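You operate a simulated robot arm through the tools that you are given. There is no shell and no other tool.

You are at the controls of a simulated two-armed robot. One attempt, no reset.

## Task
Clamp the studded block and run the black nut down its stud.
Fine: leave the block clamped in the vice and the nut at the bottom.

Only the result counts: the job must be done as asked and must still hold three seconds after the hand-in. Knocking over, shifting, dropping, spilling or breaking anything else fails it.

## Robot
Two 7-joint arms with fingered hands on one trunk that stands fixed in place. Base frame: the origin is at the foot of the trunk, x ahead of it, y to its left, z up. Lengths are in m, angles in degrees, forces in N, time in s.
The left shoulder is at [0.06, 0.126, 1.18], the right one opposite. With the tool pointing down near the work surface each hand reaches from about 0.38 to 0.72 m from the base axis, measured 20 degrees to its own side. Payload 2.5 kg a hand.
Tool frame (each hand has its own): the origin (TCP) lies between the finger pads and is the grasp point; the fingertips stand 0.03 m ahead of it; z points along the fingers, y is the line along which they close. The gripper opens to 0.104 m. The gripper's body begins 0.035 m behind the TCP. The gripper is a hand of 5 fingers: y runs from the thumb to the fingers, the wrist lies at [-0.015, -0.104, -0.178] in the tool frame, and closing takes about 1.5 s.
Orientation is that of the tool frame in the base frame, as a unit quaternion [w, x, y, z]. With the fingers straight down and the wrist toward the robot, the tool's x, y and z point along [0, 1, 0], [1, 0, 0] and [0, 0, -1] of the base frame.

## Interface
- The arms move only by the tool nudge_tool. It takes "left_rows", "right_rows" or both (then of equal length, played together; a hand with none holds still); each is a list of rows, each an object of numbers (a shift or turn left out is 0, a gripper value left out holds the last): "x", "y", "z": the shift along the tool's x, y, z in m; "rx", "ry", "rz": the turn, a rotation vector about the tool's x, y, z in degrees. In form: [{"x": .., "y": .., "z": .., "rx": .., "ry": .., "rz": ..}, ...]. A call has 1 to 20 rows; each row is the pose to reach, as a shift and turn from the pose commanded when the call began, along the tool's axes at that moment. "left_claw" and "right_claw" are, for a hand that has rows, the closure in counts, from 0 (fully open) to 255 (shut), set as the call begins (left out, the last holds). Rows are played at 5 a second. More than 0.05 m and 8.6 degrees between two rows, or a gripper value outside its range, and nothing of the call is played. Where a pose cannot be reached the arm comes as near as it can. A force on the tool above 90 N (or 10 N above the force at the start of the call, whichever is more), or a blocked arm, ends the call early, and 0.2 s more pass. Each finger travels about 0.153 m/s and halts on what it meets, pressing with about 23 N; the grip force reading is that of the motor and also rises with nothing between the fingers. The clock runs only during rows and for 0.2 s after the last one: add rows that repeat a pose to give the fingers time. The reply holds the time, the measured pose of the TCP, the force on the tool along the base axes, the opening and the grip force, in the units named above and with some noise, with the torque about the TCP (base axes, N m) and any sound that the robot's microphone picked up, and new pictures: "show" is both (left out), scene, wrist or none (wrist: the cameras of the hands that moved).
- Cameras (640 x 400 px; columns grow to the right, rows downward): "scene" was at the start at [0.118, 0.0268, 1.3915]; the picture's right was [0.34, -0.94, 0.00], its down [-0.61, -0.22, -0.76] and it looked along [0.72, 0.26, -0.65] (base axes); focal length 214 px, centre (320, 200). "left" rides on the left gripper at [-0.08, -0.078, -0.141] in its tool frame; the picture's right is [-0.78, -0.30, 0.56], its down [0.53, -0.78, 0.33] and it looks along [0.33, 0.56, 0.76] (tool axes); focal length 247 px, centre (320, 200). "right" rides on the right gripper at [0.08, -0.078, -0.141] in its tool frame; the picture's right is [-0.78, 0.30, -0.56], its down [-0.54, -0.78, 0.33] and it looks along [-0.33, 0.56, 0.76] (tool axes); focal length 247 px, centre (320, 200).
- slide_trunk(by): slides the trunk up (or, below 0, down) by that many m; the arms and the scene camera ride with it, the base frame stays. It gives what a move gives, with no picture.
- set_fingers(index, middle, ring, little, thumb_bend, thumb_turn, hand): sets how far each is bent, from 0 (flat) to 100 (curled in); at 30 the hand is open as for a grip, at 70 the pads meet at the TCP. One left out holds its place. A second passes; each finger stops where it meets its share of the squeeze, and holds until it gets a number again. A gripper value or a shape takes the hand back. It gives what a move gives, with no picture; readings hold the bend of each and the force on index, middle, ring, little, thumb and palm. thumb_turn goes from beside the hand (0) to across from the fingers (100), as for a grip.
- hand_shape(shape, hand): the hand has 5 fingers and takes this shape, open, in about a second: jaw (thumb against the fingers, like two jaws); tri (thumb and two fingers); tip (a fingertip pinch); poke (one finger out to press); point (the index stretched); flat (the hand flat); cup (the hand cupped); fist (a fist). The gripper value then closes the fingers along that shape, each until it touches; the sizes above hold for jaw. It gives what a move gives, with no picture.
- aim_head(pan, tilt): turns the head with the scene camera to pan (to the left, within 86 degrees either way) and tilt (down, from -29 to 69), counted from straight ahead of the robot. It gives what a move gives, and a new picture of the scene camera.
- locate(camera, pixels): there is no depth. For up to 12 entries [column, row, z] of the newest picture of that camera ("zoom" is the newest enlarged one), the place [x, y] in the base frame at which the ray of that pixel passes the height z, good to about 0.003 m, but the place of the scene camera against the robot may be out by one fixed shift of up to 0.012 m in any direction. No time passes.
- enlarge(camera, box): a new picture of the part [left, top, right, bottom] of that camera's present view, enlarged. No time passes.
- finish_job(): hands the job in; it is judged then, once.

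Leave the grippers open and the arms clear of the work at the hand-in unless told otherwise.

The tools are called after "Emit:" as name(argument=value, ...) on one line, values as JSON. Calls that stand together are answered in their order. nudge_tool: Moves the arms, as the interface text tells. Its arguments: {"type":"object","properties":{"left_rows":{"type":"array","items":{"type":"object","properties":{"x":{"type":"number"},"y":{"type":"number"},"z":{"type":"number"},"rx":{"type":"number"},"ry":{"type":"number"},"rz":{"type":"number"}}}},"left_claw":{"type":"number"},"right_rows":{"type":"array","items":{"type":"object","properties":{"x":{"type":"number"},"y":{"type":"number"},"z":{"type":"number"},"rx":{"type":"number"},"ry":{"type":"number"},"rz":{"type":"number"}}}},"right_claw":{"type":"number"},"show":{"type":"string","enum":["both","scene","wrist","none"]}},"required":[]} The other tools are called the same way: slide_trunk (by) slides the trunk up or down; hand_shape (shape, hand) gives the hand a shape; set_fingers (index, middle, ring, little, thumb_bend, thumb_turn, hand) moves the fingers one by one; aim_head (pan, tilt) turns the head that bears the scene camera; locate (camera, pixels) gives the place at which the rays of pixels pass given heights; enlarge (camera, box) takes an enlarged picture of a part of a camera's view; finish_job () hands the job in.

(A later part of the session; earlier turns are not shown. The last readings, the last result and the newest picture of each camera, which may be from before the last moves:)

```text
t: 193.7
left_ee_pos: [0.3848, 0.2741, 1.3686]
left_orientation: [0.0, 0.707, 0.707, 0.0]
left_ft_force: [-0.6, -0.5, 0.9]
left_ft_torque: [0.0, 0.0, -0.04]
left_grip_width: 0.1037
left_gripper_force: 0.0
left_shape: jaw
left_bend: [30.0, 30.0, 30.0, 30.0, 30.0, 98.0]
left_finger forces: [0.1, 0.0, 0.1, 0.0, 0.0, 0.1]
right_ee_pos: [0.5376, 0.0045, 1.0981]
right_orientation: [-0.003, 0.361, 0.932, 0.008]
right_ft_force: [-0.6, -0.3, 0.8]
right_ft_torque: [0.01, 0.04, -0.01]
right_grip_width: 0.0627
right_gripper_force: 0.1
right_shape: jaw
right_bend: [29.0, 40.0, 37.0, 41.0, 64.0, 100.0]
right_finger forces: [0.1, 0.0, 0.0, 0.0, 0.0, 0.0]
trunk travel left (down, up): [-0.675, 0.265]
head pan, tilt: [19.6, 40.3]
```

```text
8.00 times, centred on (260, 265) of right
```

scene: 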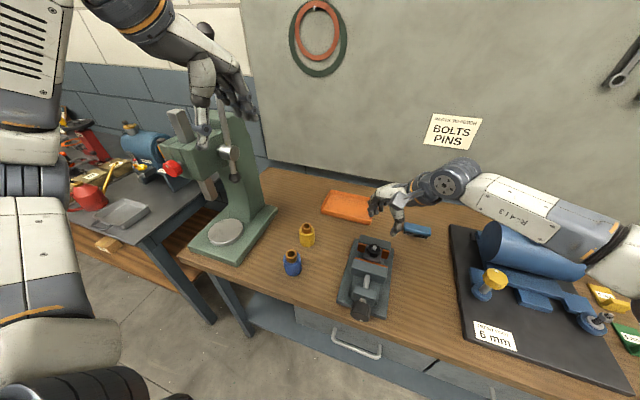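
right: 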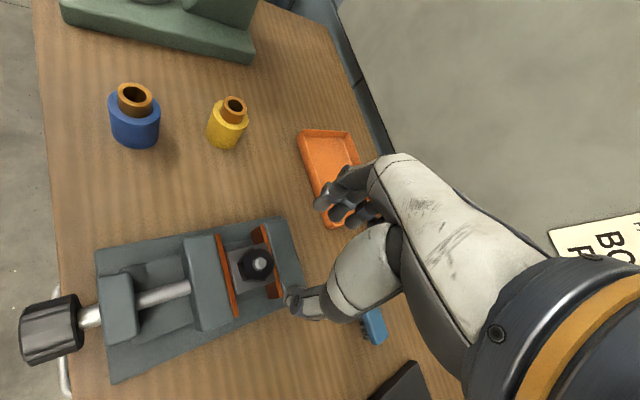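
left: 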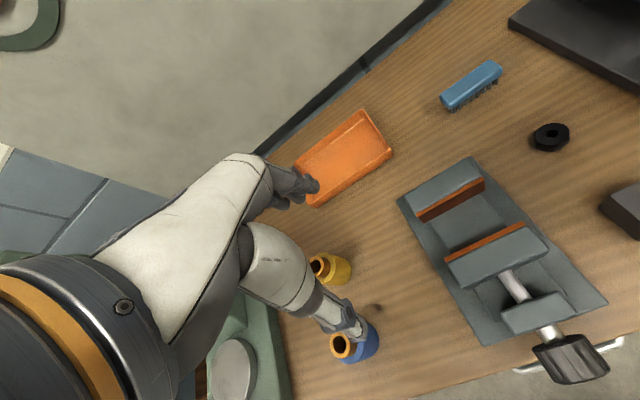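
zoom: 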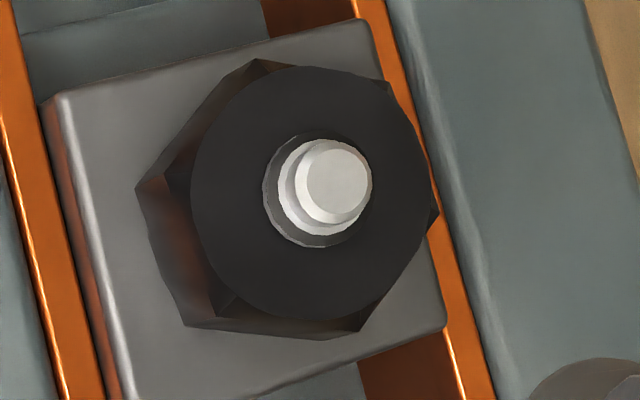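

Emit:
locate(camera="zoom", pixels=[[138, 190, 0.951], [188, 325, 0.951], [258, 60, 0.951], [360, 330, 0.962], [438, 212, 0.962], [388, 85, 0.962], [310, 192, 0.967], [335, 180, 0.977], [60, 97, 0.95], [135, 395, 0.95]])

```text
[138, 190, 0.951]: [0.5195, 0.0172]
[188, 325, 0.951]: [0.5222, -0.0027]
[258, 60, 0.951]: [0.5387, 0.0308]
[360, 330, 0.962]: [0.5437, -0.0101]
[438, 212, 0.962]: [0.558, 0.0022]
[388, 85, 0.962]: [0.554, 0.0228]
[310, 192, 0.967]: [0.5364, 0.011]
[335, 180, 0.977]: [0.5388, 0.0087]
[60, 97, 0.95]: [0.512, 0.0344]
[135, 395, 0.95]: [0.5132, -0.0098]
```

The nut's flats are now at hand yaw -8, so it stopped 20° short of the hand's last sweep, meaning it bottomed and the fingers slipped. For certainty I'll regrip aligned at yaw -8 and apply a short firm turn.

Emit:
nudge_tool(right_rows=[{"rz": 8}, {"rz": 16}, {"rz": 24}, {"rz": 32}, {"rz": 39.7}, {"rz": 39.7, "z": 0.04}, {"rz": 39.7, "z": 0.08}, {"rz": 39.7, "z": 0.11}, {"rz": 39.7, "z": 0.12}, {"rz": 39.7, "z": 0.12}], show="wrist")

Emit:
enlarge(camera="right", box=[240, 180, 380, 320])

```text
t: 195.9
left_ee_pos: [0.3839, 0.2737, 1.3683]
left_orientation: [0.0, 0.707, 0.707, 0.0]
left_ft_force: [-0.2, -0.2, -1.2]
left_ft_torque: [-0.03, -0.02, -0.03]
left_grip_width: 0.1035
left_gripper_force: 0.1
left_shape: jaw
left_bend: [30.0, 30.0, 30.0, 30.0, 30.0, 98.0]
left_finger forces: [0.0, 0.1, 0.0, 0.0, 0.0, 0.0]
right_ee_pos: [0.539, 0.008, 0.9762]
right_orientation: [-0.006, 0.656, 0.754, 0.007]
right_ft_force: [0.5, -0.2, 0.5]
right_ft_torque: [0.02, -0.01, -0.02]
right_grip_width: 0.0627
right_gripper_force: 0.1
right_shape: jaw
right_bend: [29.0, 40.0, 37.0, 41.0, 64.0, 100.0]
right_finger forces: [0.0, 0.0, 0.0, 0.1, 0.0, 0.0]
trunk travel left (down, up): [-0.675, 0.265]
head pan, tilt: [19.6, 40.3]
```

right: 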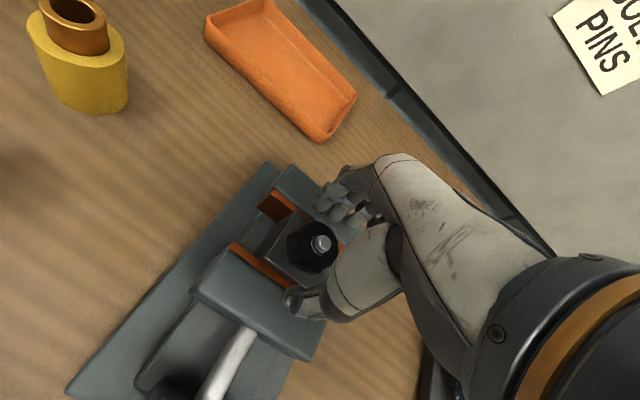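

```text
2.86 times, centred on (310, 250) of right
```

zoom: 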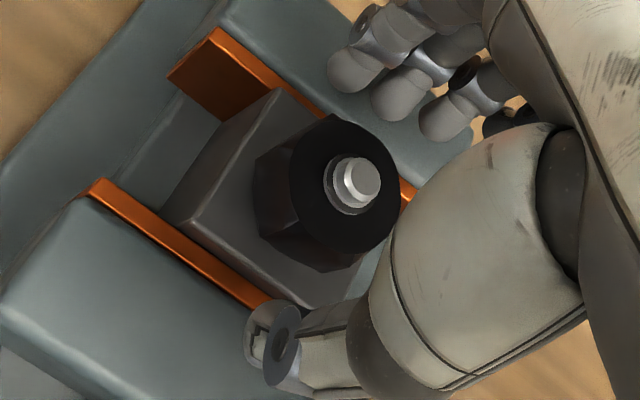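

Positioned around the nut. I'll close and turn a firm +28°.

Emit:
nudge_tool(right_rows=[{"z": 0}, {"z": 0}, {"z": 0}, {"z": 0}, {"z": 0}, {"z": 0}, {"rz": 4}, {"rz": 8}, {"rz": 12}, {"rz": 16}, {"rz": 20}, {"rz": 24}, {"rz": 28}, {"rz": 28}], right_claw=255, show="wrist")

Emit:
enlarge(camera="right", box=[240, 180, 380, 320])

```text
t: 198.9
left_ee_pos: [0.3845, 0.2729, 1.3673]
left_orientation: [0.0, 0.707, 0.707, 0.0]
left_ft_force: [0.3, 0.7, -0.1]
left_ft_torque: [-0.01, 0.01, 0.01]
left_grip_width: 0.1038
left_gripper_force: 0.1
left_shape: jaw
left_bend: [30.0, 30.0, 30.0, 30.0, 30.0, 98.0]
left_finger forces: [0.1, 0.1, 0.1, 0.0, 0.1, 0.0]
right_ee_pos: [0.5385, 0.0064, 0.9756]
right_orientation: [-0.006, 0.819, 0.573, 0.004]
right_ft_force: [0.6, 0.7, -1.9]
right_ft_torque: [-0.06, -0.16, 0.0]
right_grip_width: 0.0325
right_gripper_force: 23.2
right_shape: jaw
right_bend: [74.0, 56.0, 60.0, 57.0, 73.0, 100.0]
right_finger forces: [13.0, 8.3, 0.0, 0.0, 19.8, 0.0]
trunk travel left (down, up): [-0.675, 0.265]
head pan, tilt: [19.6, 40.3]
```

right: 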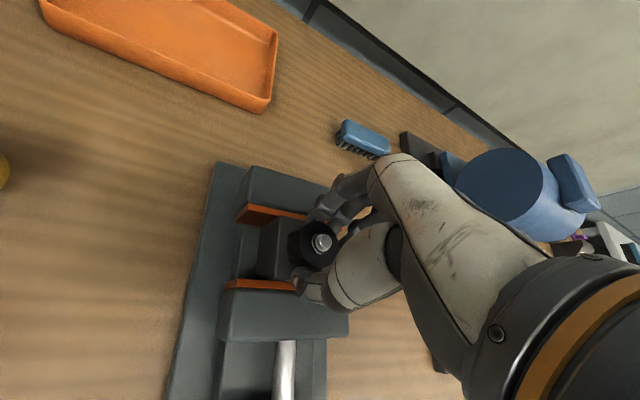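

```text
2.86 times, centred on (310, 250) of right
```

zoom: 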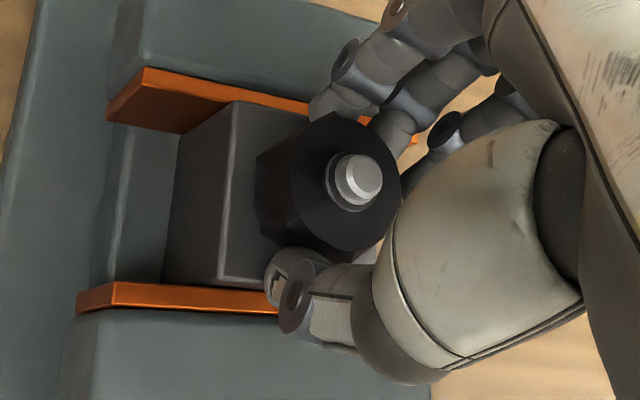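

The torque stayed near 0 and the nut turned freely with the hand, so it's not fully down yet. I'll keep turning to yaw +72 (52° more), following 0.8 mm.

Emit:
nudge_tool(right_rows=[{"rz": 5, "z": 0.0001}, {"rz": 10, "z": 0.0002}, {"rz": 15, "z": 0.0003}, {"rz": 20, "z": 0.0004}, {"rz": 25, "z": 0.0005}, {"rz": 30, "z": 0.0006}, {"rz": 35, "z": 0.0007}, {"rz": 40, "z": 0.0008}, {"rz": 45, "z": 0.0008}, {"rz": 51, "z": 0.0008}, {"rz": 51, "z": 0.0008}], show="wrist")

Emit:
enlarge(camera="right", box=[240, 180, 380, 320])

```text
t: 201.3
left_ee_pos: [0.3832, 0.2731, 1.3679]
left_orientation: [0.001, 0.707, 0.707, -0.001]
left_ft_force: [0.3, 0.6, 0.3]
left_ft_torque: [-0.01, 0.0, 0.0]
left_grip_width: 0.1035
left_gripper_force: 0.0
left_shape: jaw
left_bend: [30.0, 30.0, 30.0, 30.0, 30.0, 98.0]
left_finger forces: [0.0, 0.0, 0.1, 0.0, 0.0, 0.1]
right_ee_pos: [0.5369, 0.0069, 0.9755]
right_orientation: [-0.006, 0.986, 0.164, 0.003]
right_ft_force: [5.4, 2.5, 11.6]
right_ft_torque: [-0.43, -0.49, 0.17]
right_grip_width: 0.0321
right_gripper_force: 23.0
right_shape: jaw
right_bend: [74.0, 55.0, 60.0, 57.0, 73.0, 100.0]
right_finger forces: [32.3, 12.1, 0.0, 0.1, 21.4, 0.1]
trunk travel left (down, up): [-0.675, 0.265]
head pan, tilt: [19.6, 40.3]
```

right: 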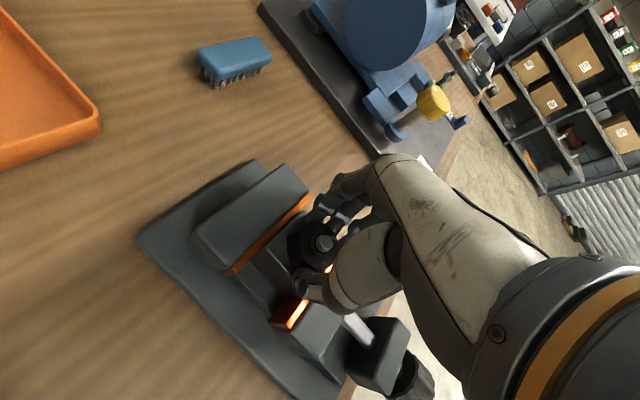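

```text
2.86 times, centred on (310, 250) of right
```

zoom: 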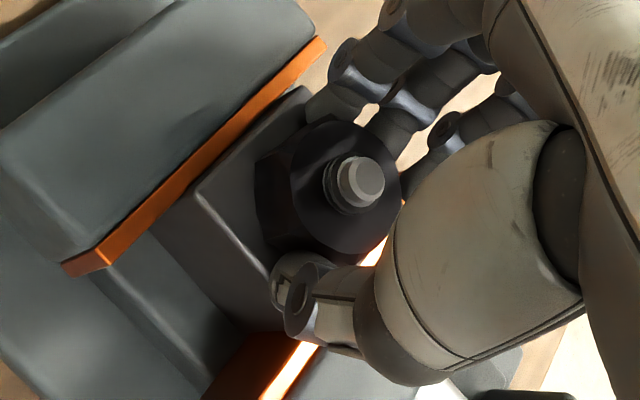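

The index now reads 32 N with an upward 12 N: the fingertips are rubbing on the block's top, which gives a false resistance. I'll open, rise 3.5 mm for a higher grip, rotate back, and look.

Emit:
nudge_tool(right_rows=[{"z": -0.001}, {"z": -0.002}, {"z": -0.0035}, {"rz": -8, "z": -0.0035}, {"rz": -16, "z": -0.0035}, {"rz": -24, "z": -0.0035}, {"rz": -32, "z": -0.0035}, {"rz": -40, "z": -0.0035}, {"rz": -48, "z": -0.0035}, {"rz": -56, "z": -0.0035}, {"rz": -64, "z": -0.0035}, {"rz": -72, "z": -0.0035}, {"rz": -80, "z": -0.0035}, {"rz": -88, "z": -0.0035}, {"rz": -96, "z": -0.0035}, {"rz": -104, "z": -0.0035}, {"rz": -112, "z": -0.0035}, {"rz": -118.5, "z": -0.0035}, {"rz": -118.5, "z": -0.0035}], right_claw=100, show="wrist")

Emit:
enlarge(camera="right", box=[250, 190, 370, 310])

Emit:
enlarge(camera="scene", box=[350, 220, 400, 270])

```text
t: 205.3
left_ee_pos: [0.3841, 0.2727, 1.3694]
left_orientation: [0.0, 0.708, 0.707, 0.0]
left_ft_force: [-0.6, -0.6, -0.3]
left_ft_torque: [0.02, 0.03, -0.05]
left_grip_width: 0.1036
left_gripper_force: 0.0
left_shape: jaw
left_bend: [30.0, 30.0, 30.0, 30.0, 30.0, 98.0]
left_finger forces: [0.0, 0.1, 0.0, 0.0, 0.0, 0.0]
right_ee_pos: [0.5376, 0.0082, 0.9804]
right_orientation: [-0.002, 0.362, 0.932, 0.007]
right_ft_force: [0.5, 0.5, 0.6]
right_ft_torque: [-0.03, -0.03, -0.01]
right_grip_width: 0.0626
right_gripper_force: 0.0
right_shape: jaw
right_bend: [29.0, 40.0, 37.0, 41.0, 64.0, 100.0]
right_finger forces: [0.1, 0.0, 0.0, 0.1, 0.1, 0.0]
trunk travel left (down, up): [-0.675, 0.265]
head pan, tilt: [19.6, 40.3]
```

right: 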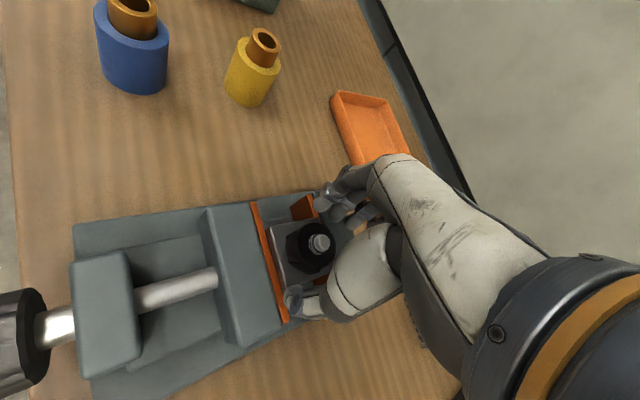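

```text
3.33 times, centred on (310, 250) of right
```

zoom: 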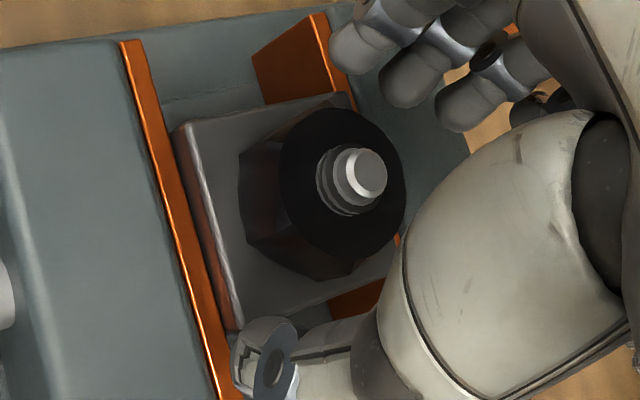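

```text
8.00 times, centred on (375, 245) of scene
```

zoom: 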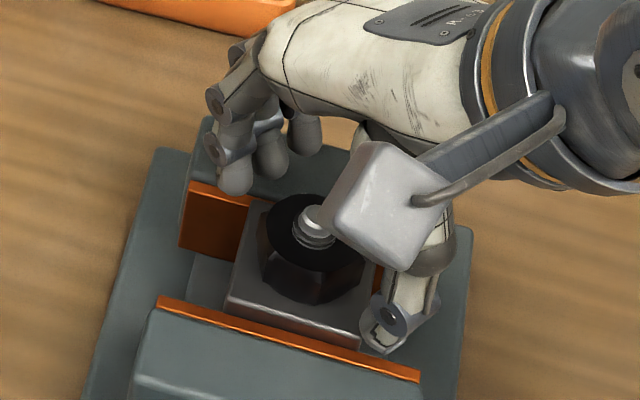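

I'll check the hex orientation again from here.

Emit:
enlarge(camera="right", box=[278, 213, 338, 283])

```text
5.71 times, centred on (308, 248) of right
```

zoom: 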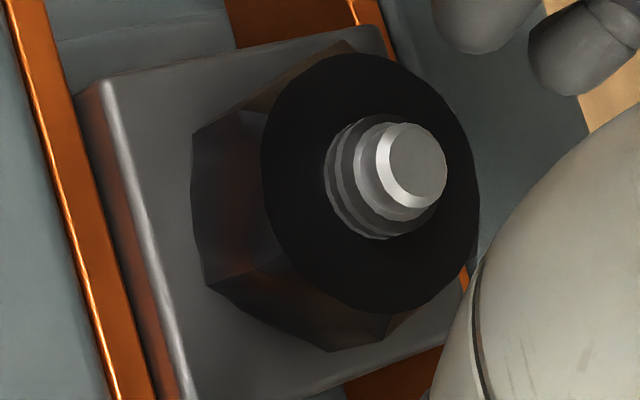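

Emit:
locate(camera="zoom", pixels=[[193, 133, 0.951], [208, 285, 0.951], [332, 352, 0.951], [345, 40, 0.953], [265, 110, 0.964], [270, 262, 0.964], [392, 312, 0.964], [370, 183, 0.968], [417, 165, 0.977], [105, 85, 0.9505], [370, 28, 0.9505]])

```text
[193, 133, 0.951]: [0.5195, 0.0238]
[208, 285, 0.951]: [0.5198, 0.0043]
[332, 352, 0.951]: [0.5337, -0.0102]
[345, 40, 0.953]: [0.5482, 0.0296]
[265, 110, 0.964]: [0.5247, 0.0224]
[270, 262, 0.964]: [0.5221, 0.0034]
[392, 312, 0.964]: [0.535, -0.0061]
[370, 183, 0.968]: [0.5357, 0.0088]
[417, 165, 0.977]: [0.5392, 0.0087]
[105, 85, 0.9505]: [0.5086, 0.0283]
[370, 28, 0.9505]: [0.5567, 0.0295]
```

The flats are aligned with the hand as expected (yaw -49), so the nut did turn the whole way. Next stroke with the higher grip: 119.5°, following 1.5 mm.

Emit:
nudge_tool(right_rows=[{"z": 0}, {"z": 0}, {"z": 0}, {"z": 0}, {"z": 0}, {"rz": 8, "z": 0.0001}, {"rz": 16, "z": 0.0002}, {"rz": 24, "z": 0.0003}, {"rz": 32, "z": 0.0004}, {"rz": 40, "z": 0.0005}, {"rz": 48, "z": 0.0006}, {"rz": 56, "z": 0.0007}, {"rz": 64, "z": 0.0008}, {"rz": 72, "z": 0.0009}, {"rz": 80, "z": 0.001}, {"rz": 88, "z": 0.0011}, {"rz": 96, "z": 0.0012}, {"rz": 104, "z": 0.0013}, {"rz": 112, "z": 0.0014}, {"rz": 119.5, "z": 0.0015}], right_claw=255, show="wrist")

Emit:
enlarge(camera="right", box=[250, 190, 370, 310])

```text
t: 209.5
left_ee_pos: [0.3812, 0.2734, 1.3699]
left_orientation: [0.001, 0.707, 0.707, 0.001]
left_ft_force: [0.5, 0.0, -0.3]
left_ft_torque: [-0.05, 0.0, -0.02]
left_grip_width: 0.1035
left_gripper_force: 0.1
left_shape: jaw
left_bend: [30.0, 30.0, 30.0, 30.0, 30.0, 98.0]
left_finger forces: [0.1, 0.0, 0.1, 0.0, 0.0, 0.1]
right_ee_pos: [0.5357, 0.0074, 0.9781]
right_orientation: [-0.008, 0.988, 0.155, 0.001]
right_ft_force: [-13.0, -6.4, 4.8]
right_ft_torque: [-0.06, 0.08, 0.11]
right_grip_width: 0.0238
right_gripper_force: 23.1
right_shape: jaw
right_bend: [75.0, 60.0, 57.0, 54.0, 82.0, 100.0]
right_finger forces: [5.3, 0.0, 0.1, 0.1, 14.6, 0.0]
trunk travel left (down, up): [-0.675, 0.265]
head pan, tilt: [19.6, 40.3]
```

right: 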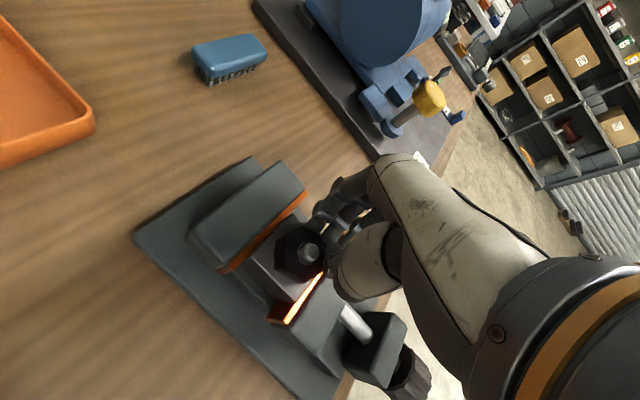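

```text
3.33 times, centred on (310, 250) of right
```

zoom: 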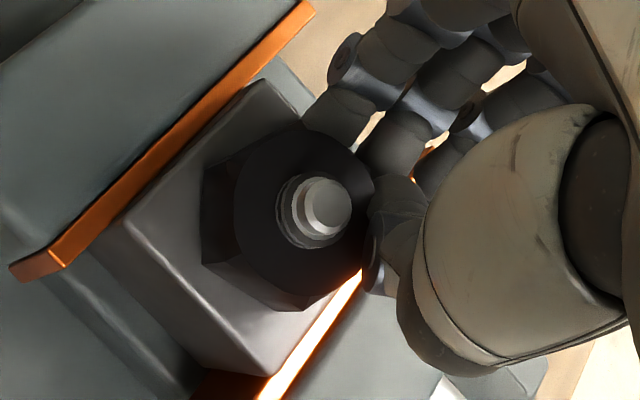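

The thumb slipped off the nut, and the squeeze pushed the block sideways in the jaws. I'll open at once and inspect.

Emit:
nudge_tool(right_rows=[{"z": 0}, {"z": 0}, {"z": 0}, {"z": -0.03}, {"z": -0.06}, {"z": -0.1}, {"z": -0.13}, {"z": -0.13}], right_claw=60, show="both")

Emit:
enlarge(camera="right", box=[180, 180, 340, 340])

Emit:
enlarge(camera="scene", box=[345, 220, 405, 290])

```text
t: 211.3
left_ee_pos: [0.3838, 0.2725, 1.3678]
left_orientation: [0.0, 0.707, 0.707, 0.0]
left_ft_force: [0.3, -0.4, 0.3]
left_ft_torque: [0.02, 0.01, 0.02]
left_grip_width: 0.104
left_gripper_force: 0.0
left_shape: jaw
left_bend: [30.0, 30.0, 30.0, 30.0, 30.0, 98.0]
left_finger forces: [0.1, 0.0, 0.1, 0.1, 0.0, 0.1]
right_ee_pos: [0.5372, 0.0031, 1.1061]
right_orientation: [-0.007, 0.988, 0.156, 0.001]
right_ft_force: [-0.3, -0.1, -1.0]
right_ft_torque: [0.02, 0.02, 0.0]
right_grip_width: 0.0796
right_gripper_force: 0.1
right_shape: jaw
right_bend: [27.0, 35.0, 32.0, 34.0, 53.0, 99.0]
right_finger forces: [0.1, 0.1, 0.0, 0.1, 0.0, 0.1]
trunk travel left (down, up): [-0.675, 0.265]
head pan, tilt: [19.6, 40.3]
```

scene: 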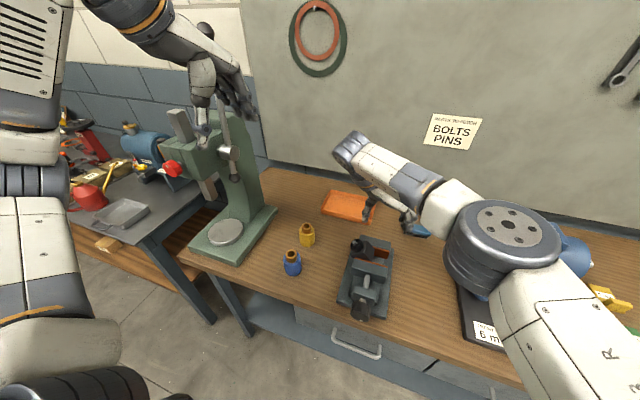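
right: 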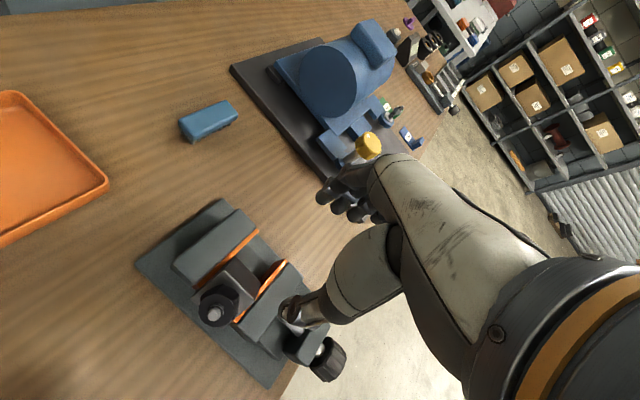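

```text
2.50 times, centred on (260, 260) of right
```

zoom: 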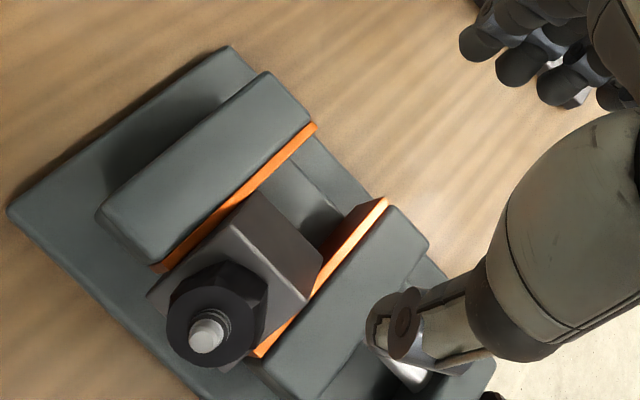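

```text
5.71 times, centred on (375, 255) of scene
```

zoom: 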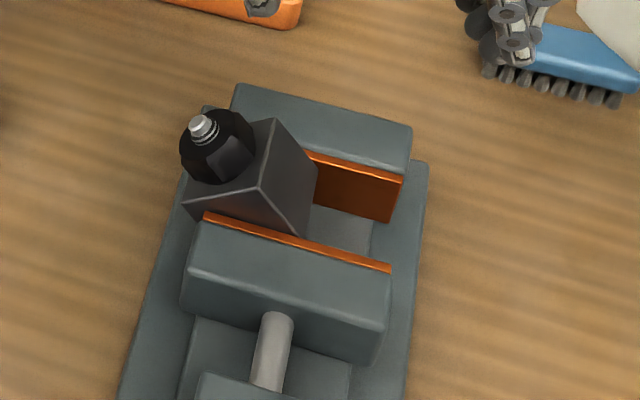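

The block got dragged: it's now at the left end of the jaws and rolled over so the stud leans left, though still held by the jaws. So the clamp was too light. I need a clearer picture before repairing this, so I'll zoom further.

Emit:
enlarge(camera="scene", box=[350, 225, 395, 265])

Emit:
enlarge(camera="right", box=[180, 240, 280, 340])

```text
10.00 times, centred on (372, 245) of scene
```

zoom: 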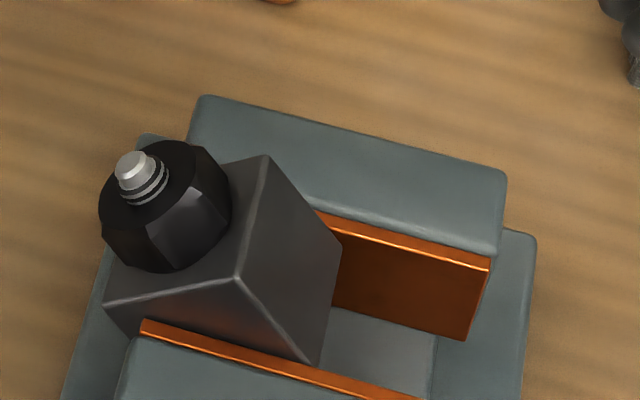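

```text
4.00 times, centred on (230, 290) of right
```

zoom: 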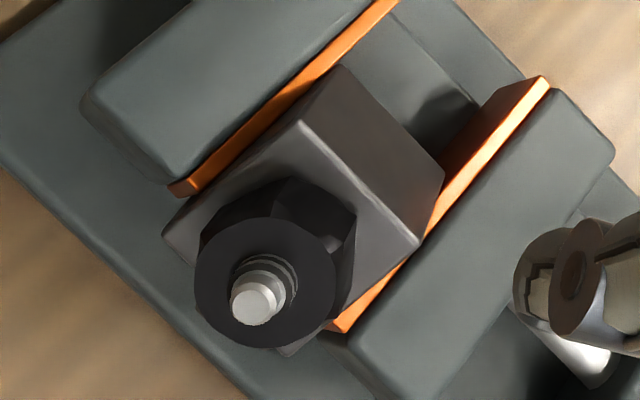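

The block leans about 35–40° toward +y, still pinched by the jaws with the nut on its stud. My plan is to push it upright again from the left, seat it, then tighten the vice much harder. First I'll take a clear overhead look, with the hand natural and a bit further back.

Emit:
nudge_tool(right_rows=[{"rz": -8}, {"rz": -16}, {"rz": -24}, {"rz": -32}, {"rz": -40}, {"rz": -48}, {"rz": -56}, {"rz": -64}, {"rz": -72}, {"rz": -72, "z": -0.02}, {"rz": -72, "z": -0.02}], right_claw=255, show="wrist")

Emit:
enlarge(camera="right", box=[180, 190, 340, 350])

```text
t: 213.7
left_ee_pos: [0.3833, 0.2726, 1.3688]
left_orientation: [0.0, 0.707, 0.708, 0.001]
left_ft_force: [-0.4, 0.0, 0.2]
left_ft_torque: [-0.01, -0.03, 0.01]
left_grip_width: 0.1036
left_gripper_force: 0.0
left_shape: jaw
left_bend: [30.0, 30.0, 30.0, 30.0, 30.0, 98.0]
left_finger forces: [0.0, 0.0, 0.0, 0.0, 0.1, 0.0]
right_ee_pos: [0.5372, 0.0043, 1.1274]
right_orientation: [-0.005, 0.707, 0.707, 0.006]
right_ft_force: [-0.2, -0.1, 0.5]
right_ft_torque: [0.0, -0.02, 0.03]
right_grip_width: 0.0
right_gripper_force: 23.3
right_shape: jaw
right_bend: [70.0, 70.0, 70.0, 70.0, 47.0, 100.0]
right_finger forces: [0.1, 0.1, 0.0, 0.0, 0.0, 0.1]
trunk travel left (down, up): [-0.675, 0.265]
head pan, tilt: [19.6, 40.3]
```

right: 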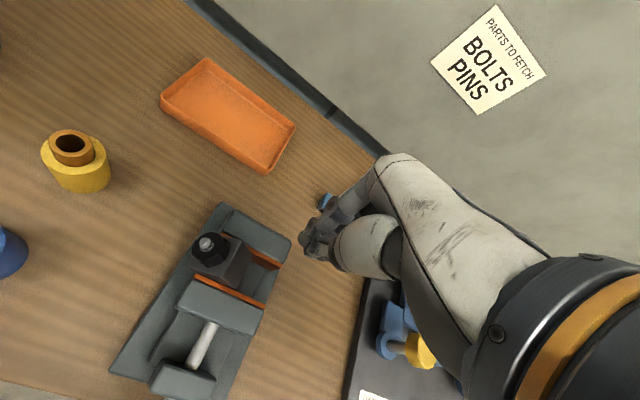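

```text
2.50 times, centred on (260, 270) of right
```

zoom: 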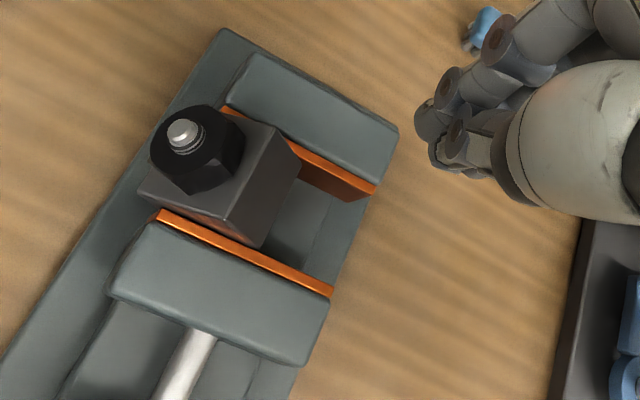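

I'll measure the tilted block: its raised edge at zoom (270,127)-(225,215), right edge (300,165)-(262,245), left corner (140,190), and the nut's tip (183,132).

Emit:
locate(camera="zoom", pixels=[[270, 127, 0.967], [225, 215, 0.967], [300, 165, 0.93], [262, 245, 0.93], [140, 190, 0.944], [183, 132, 0.985], [270, 127, 0.955], [225, 215, 0.955], [300, 165, 0.92], [262, 245, 0.92], [180, 128, 0.975], [195, 150, 0.97]])

```text
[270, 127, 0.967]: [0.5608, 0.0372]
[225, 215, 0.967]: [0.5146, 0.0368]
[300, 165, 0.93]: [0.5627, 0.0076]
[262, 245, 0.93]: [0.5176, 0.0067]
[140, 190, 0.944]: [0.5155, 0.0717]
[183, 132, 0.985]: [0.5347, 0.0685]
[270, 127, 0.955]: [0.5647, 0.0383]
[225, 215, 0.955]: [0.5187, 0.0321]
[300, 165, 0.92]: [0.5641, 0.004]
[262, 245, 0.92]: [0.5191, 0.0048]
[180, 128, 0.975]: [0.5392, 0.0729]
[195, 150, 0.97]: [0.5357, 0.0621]
```

The geometry fits a 40° roll about its lower-left edge. Block edges: bottom-left at y≈0.043 on the floor, stud tip at y≈0.071. Pushing the nut to the right by about 5 cm should swing it upright. I'll take the closed hand round to the left side of the nut, high first.

Emit:
nudge_tool(right_rows=[{"x": 0.04}, {"x": 0.08}, {"x": 0.12}, {"x": 0.155}, {"x": 0.155, "z": 0.04}, {"x": 0.155, "z": 0.08}, {"x": 0.155, "z": 0.11}, {"x": 0.155, "z": 0.11}], right_claw=255, show="both")

Emit:
enlarge(camera="scene", box=[320, 210, 410, 300])

```text
t: 215.5
left_ee_pos: [0.3838, 0.2726, 1.3679]
left_orientation: [0.0, 0.707, 0.707, 0.0]
left_ft_force: [0.0, 0.4, -0.3]
left_ft_torque: [0.0, 0.0, 0.01]
left_grip_width: 0.1037
left_gripper_force: 0.1
left_shape: jaw
left_bend: [30.0, 30.0, 30.0, 30.0, 30.0, 98.0]
left_finger forces: [0.0, 0.1, 0.0, 0.0, 0.0, 0.0]
right_ee_pos: [0.536, 0.1607, 1.0181]
right_orientation: [-0.005, 0.707, 0.707, 0.006]
right_ft_force: [0.3, 0.0, 0.9]
right_ft_torque: [0.02, -0.04, -0.02]
right_grip_width: 0.0001
right_gripper_force: 23.3
right_shape: jaw
right_bend: [70.0, 70.0, 70.0, 70.0, 47.0, 100.0]
right_finger forces: [0.0, 0.0, 0.0, 0.0, 0.1, 0.1]
trunk travel left (down, up): [-0.675, 0.265]
head pan, tilt: [19.6, 40.3]
```

scene: 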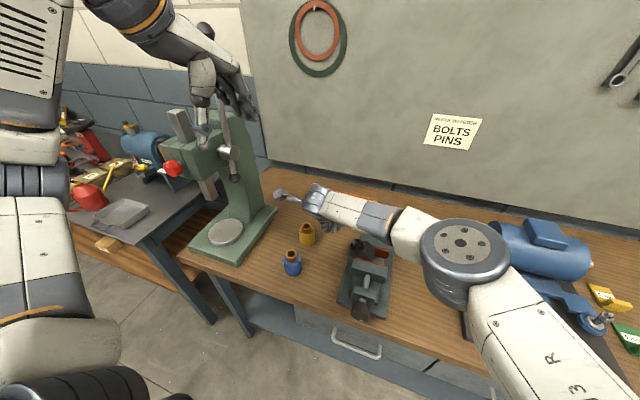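
right: 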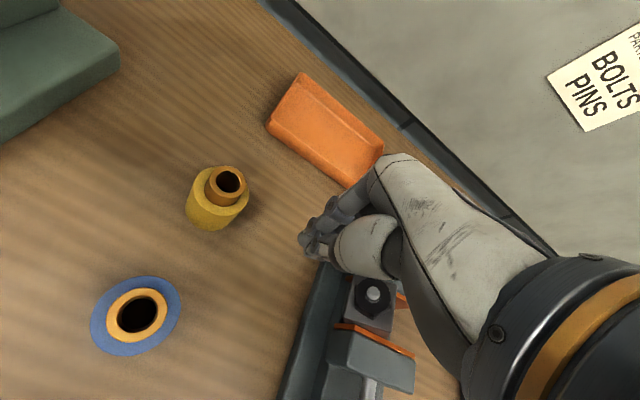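

```text
4.44 times, centred on (365, 255) of scene
```

zoom: 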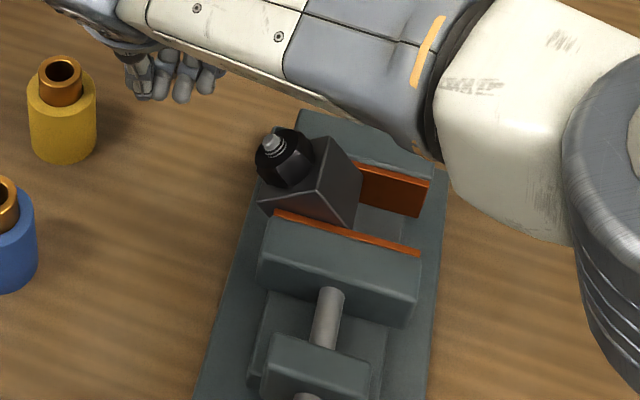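

The closed fingers are left of the nut. I'll lower to TCP z≈0.985 and look before pushing.

Emit:
nudge_tool(right_rows=[{"z": 0.015}, {"z": 0.033}, {"z": 0.033}], show="both")

Emit:
enlarge(camera="right", box=[270, 190, 430, 350])

Emit:
enlarge(camera="scene", box=[330, 215, 400, 285])

```text
t: 216.3
left_ee_pos: [0.3831, 0.2724, 1.3691]
left_orientation: [-0.001, 0.707, 0.707, 0.0]
left_ft_force: [0.1, -0.8, 0.9]
left_ft_torque: [-0.02, 0.02, -0.04]
left_grip_width: 0.1037
left_gripper_force: 0.0
left_shape: jaw
left_bend: [30.0, 30.0, 30.0, 30.0, 30.0, 98.0]
left_finger forces: [0.0, 0.1, 0.1, 0.0, 0.0, 0.1]
right_ee_pos: [0.5369, 0.1602, 0.9856]
right_orientation: [-0.004, 0.707, 0.707, 0.006]
right_ft_force: [-0.5, -1.1, 0.5]
right_ft_torque: [0.01, 0.02, 0.0]
right_grip_width: 0.0
right_gripper_force: 23.0
right_shape: jaw
right_bend: [70.0, 70.0, 70.0, 70.0, 47.0, 100.0]
right_finger forces: [0.0, 0.0, 0.0, 0.0, 0.0, 0.0]
trunk travel left (down, up): [-0.675, 0.265]
head pan, tilt: [19.6, 40.3]
```

scene: 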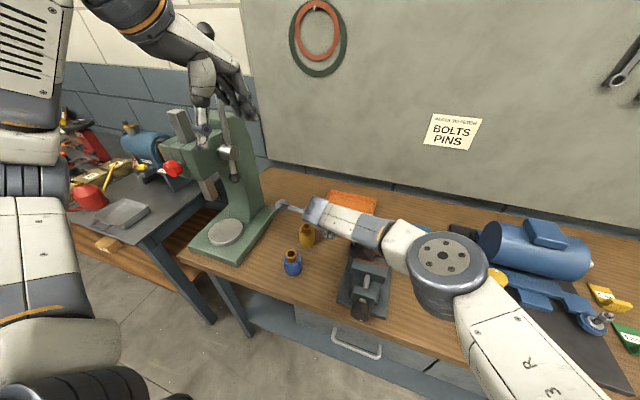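
right: 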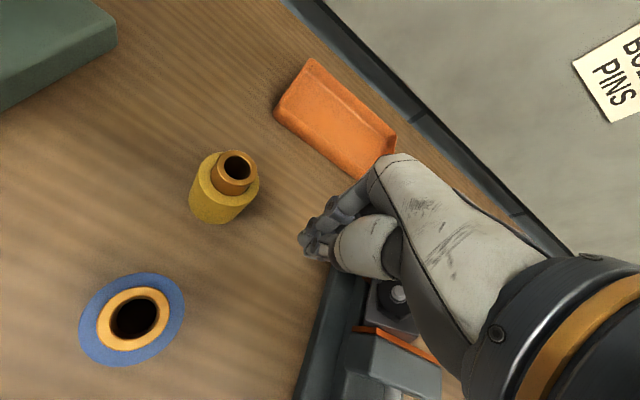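

```text
2.50 times, centred on (350, 270) of right
```

zoom: 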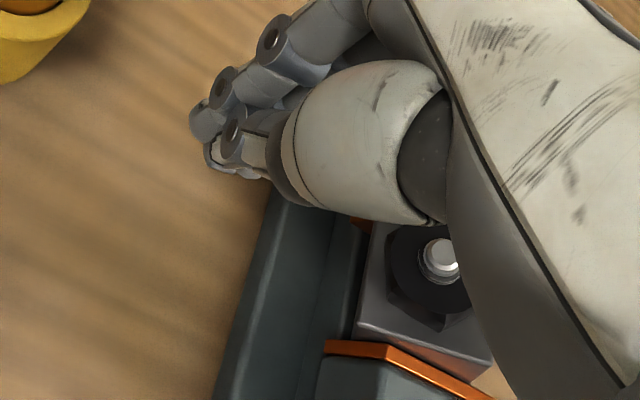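

```text
5.71 times, centred on (365, 250) of scene
```

zoom: 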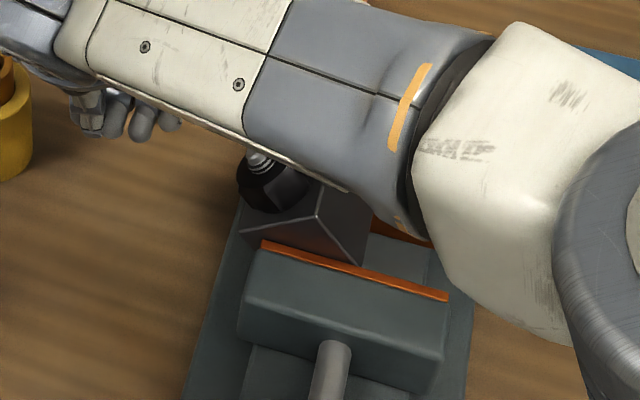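

I'll push slowly to the right (−y), 30 mm first, watching the force.

Emit:
nudge_tool(right_rows=[{"x": -0.005}, {"x": -0.01}, {"x": -0.015}, {"x": -0.02}, {"x": -0.025}, {"x": -0.03}, {"x": -0.03}], show="both")

Emit:
enlarge(camera="scene", box=[330, 215, 400, 285])

```text
t: 217.9
left_ee_pos: [0.3831, 0.2735, 1.368]
left_orientation: [0.0, 0.707, 0.708, 0.001]
left_ft_force: [-0.4, 0.9, 0.5]
left_ft_torque: [-0.02, 0.0, -0.01]
left_grip_width: 0.1038
left_gripper_force: 0.0
left_shape: jaw
left_bend: [30.0, 30.0, 30.0, 30.0, 30.0, 98.0]
left_finger forces: [0.0, 0.1, 0.1, 0.1, 0.0, 0.0]
right_ee_pos: [0.5373, 0.1308, 0.9861]
right_orientation: [-0.005, 0.707, 0.707, 0.007]
right_ft_force: [-0.1, 0.3, 0.1]
right_ft_torque: [-0.02, 0.03, -0.02]
right_grip_width: 0.0
right_gripper_force: 22.7
right_shape: jaw
right_bend: [70.0, 70.0, 70.0, 70.0, 47.0, 100.0]
right_finger forces: [0.0, 0.0, 0.0, 0.1, 0.0, 0.0]
trunk travel left (down, up): [-0.675, 0.265]
head pan, tilt: [19.6, 40.3]
```

scene: 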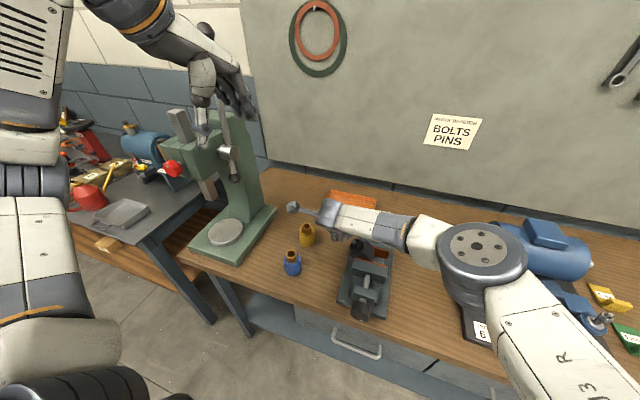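
right: 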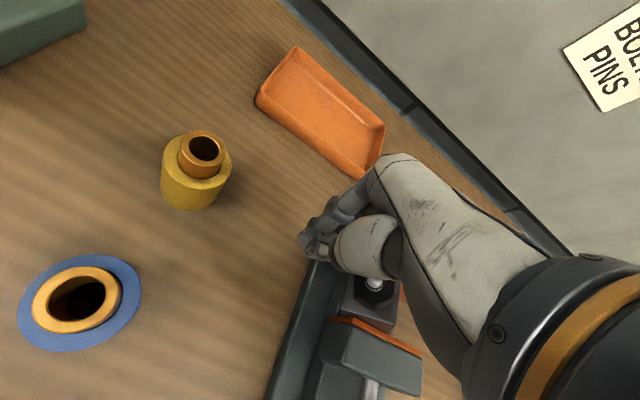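

```text
5.71 times, centred on (365, 250) of scene
```

zoom: 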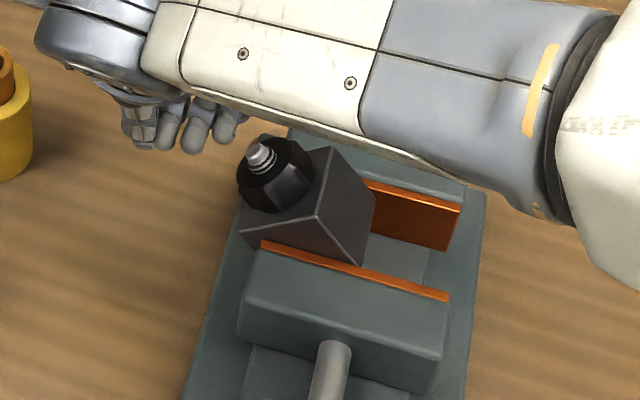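

No contact yet. I'll continue pushing in small steps.

Emit:
nudge_tool(right_rows=[{"x": -0.004, "y": -0.004}, {"x": -0.008, "y": -0.008}, {"x": -0.012, "y": -0.008}, {"x": -0.016, "y": -0.008}, {"x": -0.02, "y": -0.008}, {"x": -0.024, "y": -0.008}, {"x": -0.028, "y": -0.008}, {"x": -0.028, "y": -0.008}], show="both")

Emit:
enlarge(camera="scene", box=[330, 215, 400, 285])

```text
t: 219.7
left_ee_pos: [0.3825, 0.2733, 1.3671]
left_orientation: [0.0, 0.707, 0.707, 0.001]
left_ft_force: [-0.2, 0.0, 0.3]
left_ft_torque: [-0.02, 0.04, 0.0]
left_grip_width: 0.1037
left_gripper_force: 0.0
left_shape: jaw
left_bend: [30.0, 30.0, 30.0, 30.0, 30.0, 98.0]
left_finger forces: [0.0, 0.0, 0.1, 0.0, 0.1, 0.0]
right_ee_pos: [0.5279, 0.1041, 0.9872]
right_orientation: [-0.004, 0.708, 0.707, 0.006]
right_ft_force: [-1.1, -0.7, -0.2]
right_ft_torque: [-0.01, -0.01, -0.02]
right_grip_width: 0.0003
right_gripper_force: 22.6
right_shape: jaw
right_bend: [70.0, 70.0, 70.0, 70.0, 47.0, 100.0]
right_finger forces: [0.0, 0.0, 0.0, 0.1, 0.0, 0.0]
trunk travel left (down, up): [-0.675, 0.265]
head pan, tilt: [19.6, 40.3]
```

scene: 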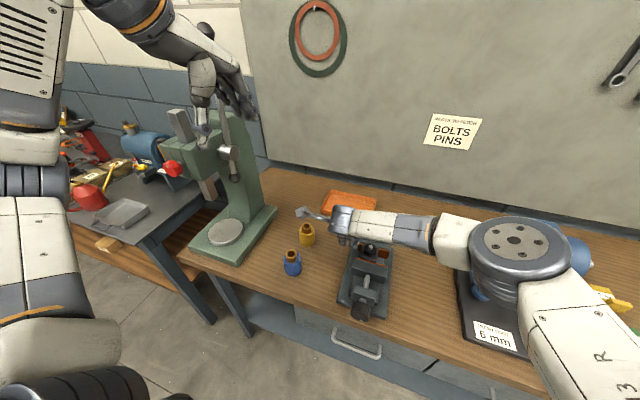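
right: 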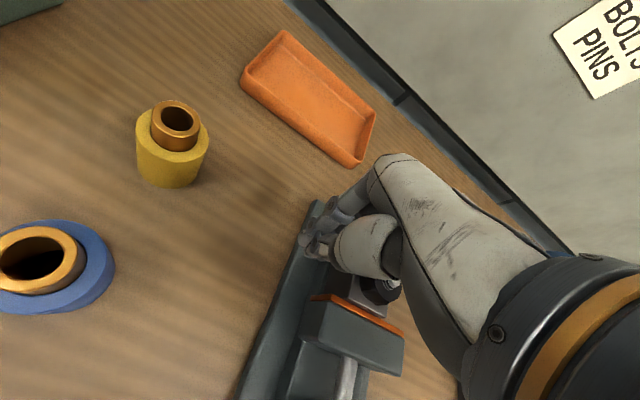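

```text
5.71 times, centred on (365, 250) of scene
```

zoom: 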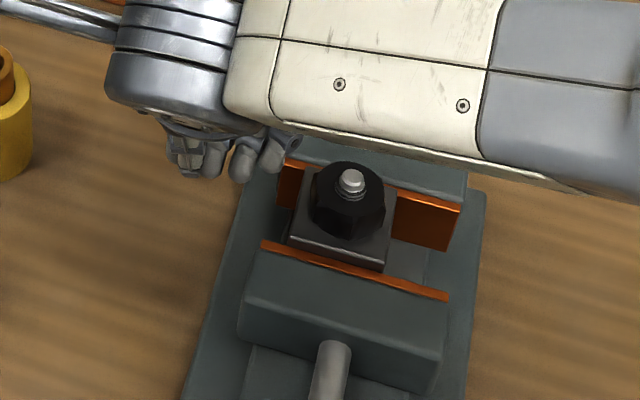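

Excellent: the block swung upright and sits flat between the jaws again, with no residual force. That shows the jaws weren't really tight. I'll withdraw the hand upward and inspect the jaw contact.

Emit:
nudge_tool(right_rows=[{"x": 0.01, "z": -0.02}, {"x": 0.01, "z": -0.06}, {"x": 0.01, "z": -0.1}, {"x": 0.01, "z": -0.14}, {"x": 0.01, "z": -0.14}], right_claw=0, show="both")

Emit:
enlarge(camera="scene", box=[350, 230, 395, 275])

Emit:
enlarge(camera="right", box=[240, 220, 360, 340])

```text
t: 220.9
left_ee_pos: [0.3836, 0.2732, 1.3691]
left_orientation: [0.0, 0.707, 0.707, -0.001]
left_ft_force: [-0.6, 0.1, 0.6]
left_ft_torque: [0.0, -0.01, 0.02]
left_grip_width: 0.1037
left_gripper_force: 0.1
left_shape: jaw
left_bend: [30.0, 30.0, 30.0, 30.0, 30.0, 98.0]
left_finger forces: [0.0, 0.1, 0.1, 0.0, 0.0, 0.0]
right_ee_pos: [0.529, 0.1122, 1.1249]
right_orientation: [-0.007, 0.707, 0.707, 0.005]
right_ft_force: [-0.3, -0.5, 0.3]
right_ft_torque: [0.01, -0.01, -0.02]
right_grip_width: 0.1038
right_gripper_force: 0.0
right_shape: jaw
right_bend: [30.0, 30.0, 30.0, 30.0, 30.0, 98.0]
right_finger forces: [0.0, 0.1, 0.0, 0.0, 0.1, 0.1]
trunk travel left (down, up): [-0.675, 0.265]
head pan, tilt: [19.6, 40.3]
```

scene: 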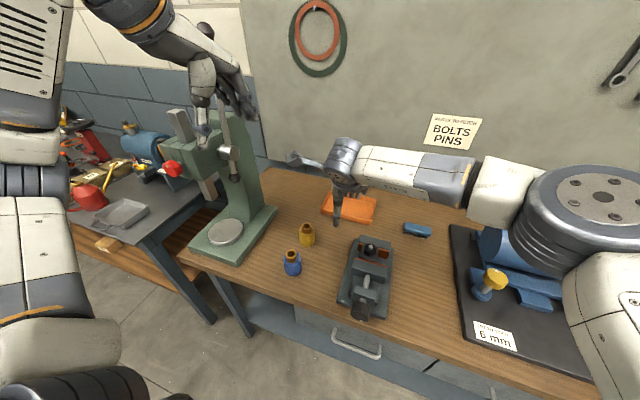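
right: 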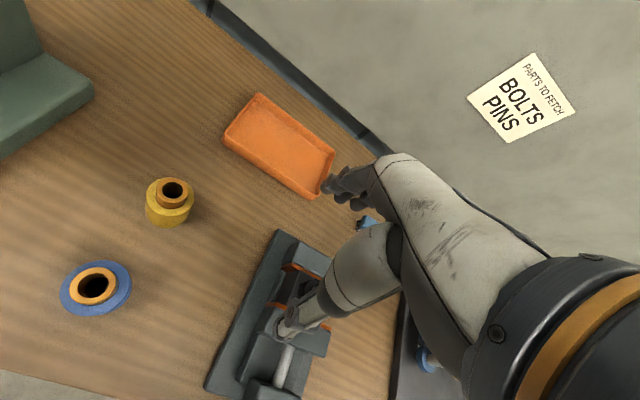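

```text
8.89 times, centred on (372, 252) of scene
```

zoom: 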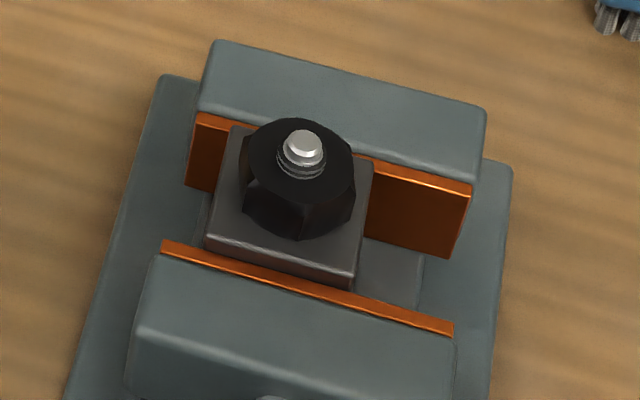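

```text
3.33 times, centred on (300, 280) of right
```

zoom: 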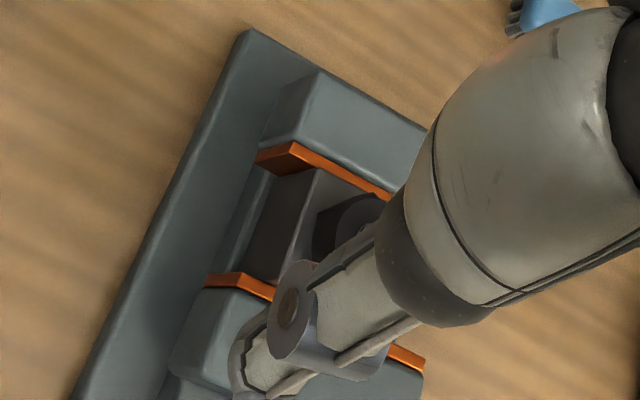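

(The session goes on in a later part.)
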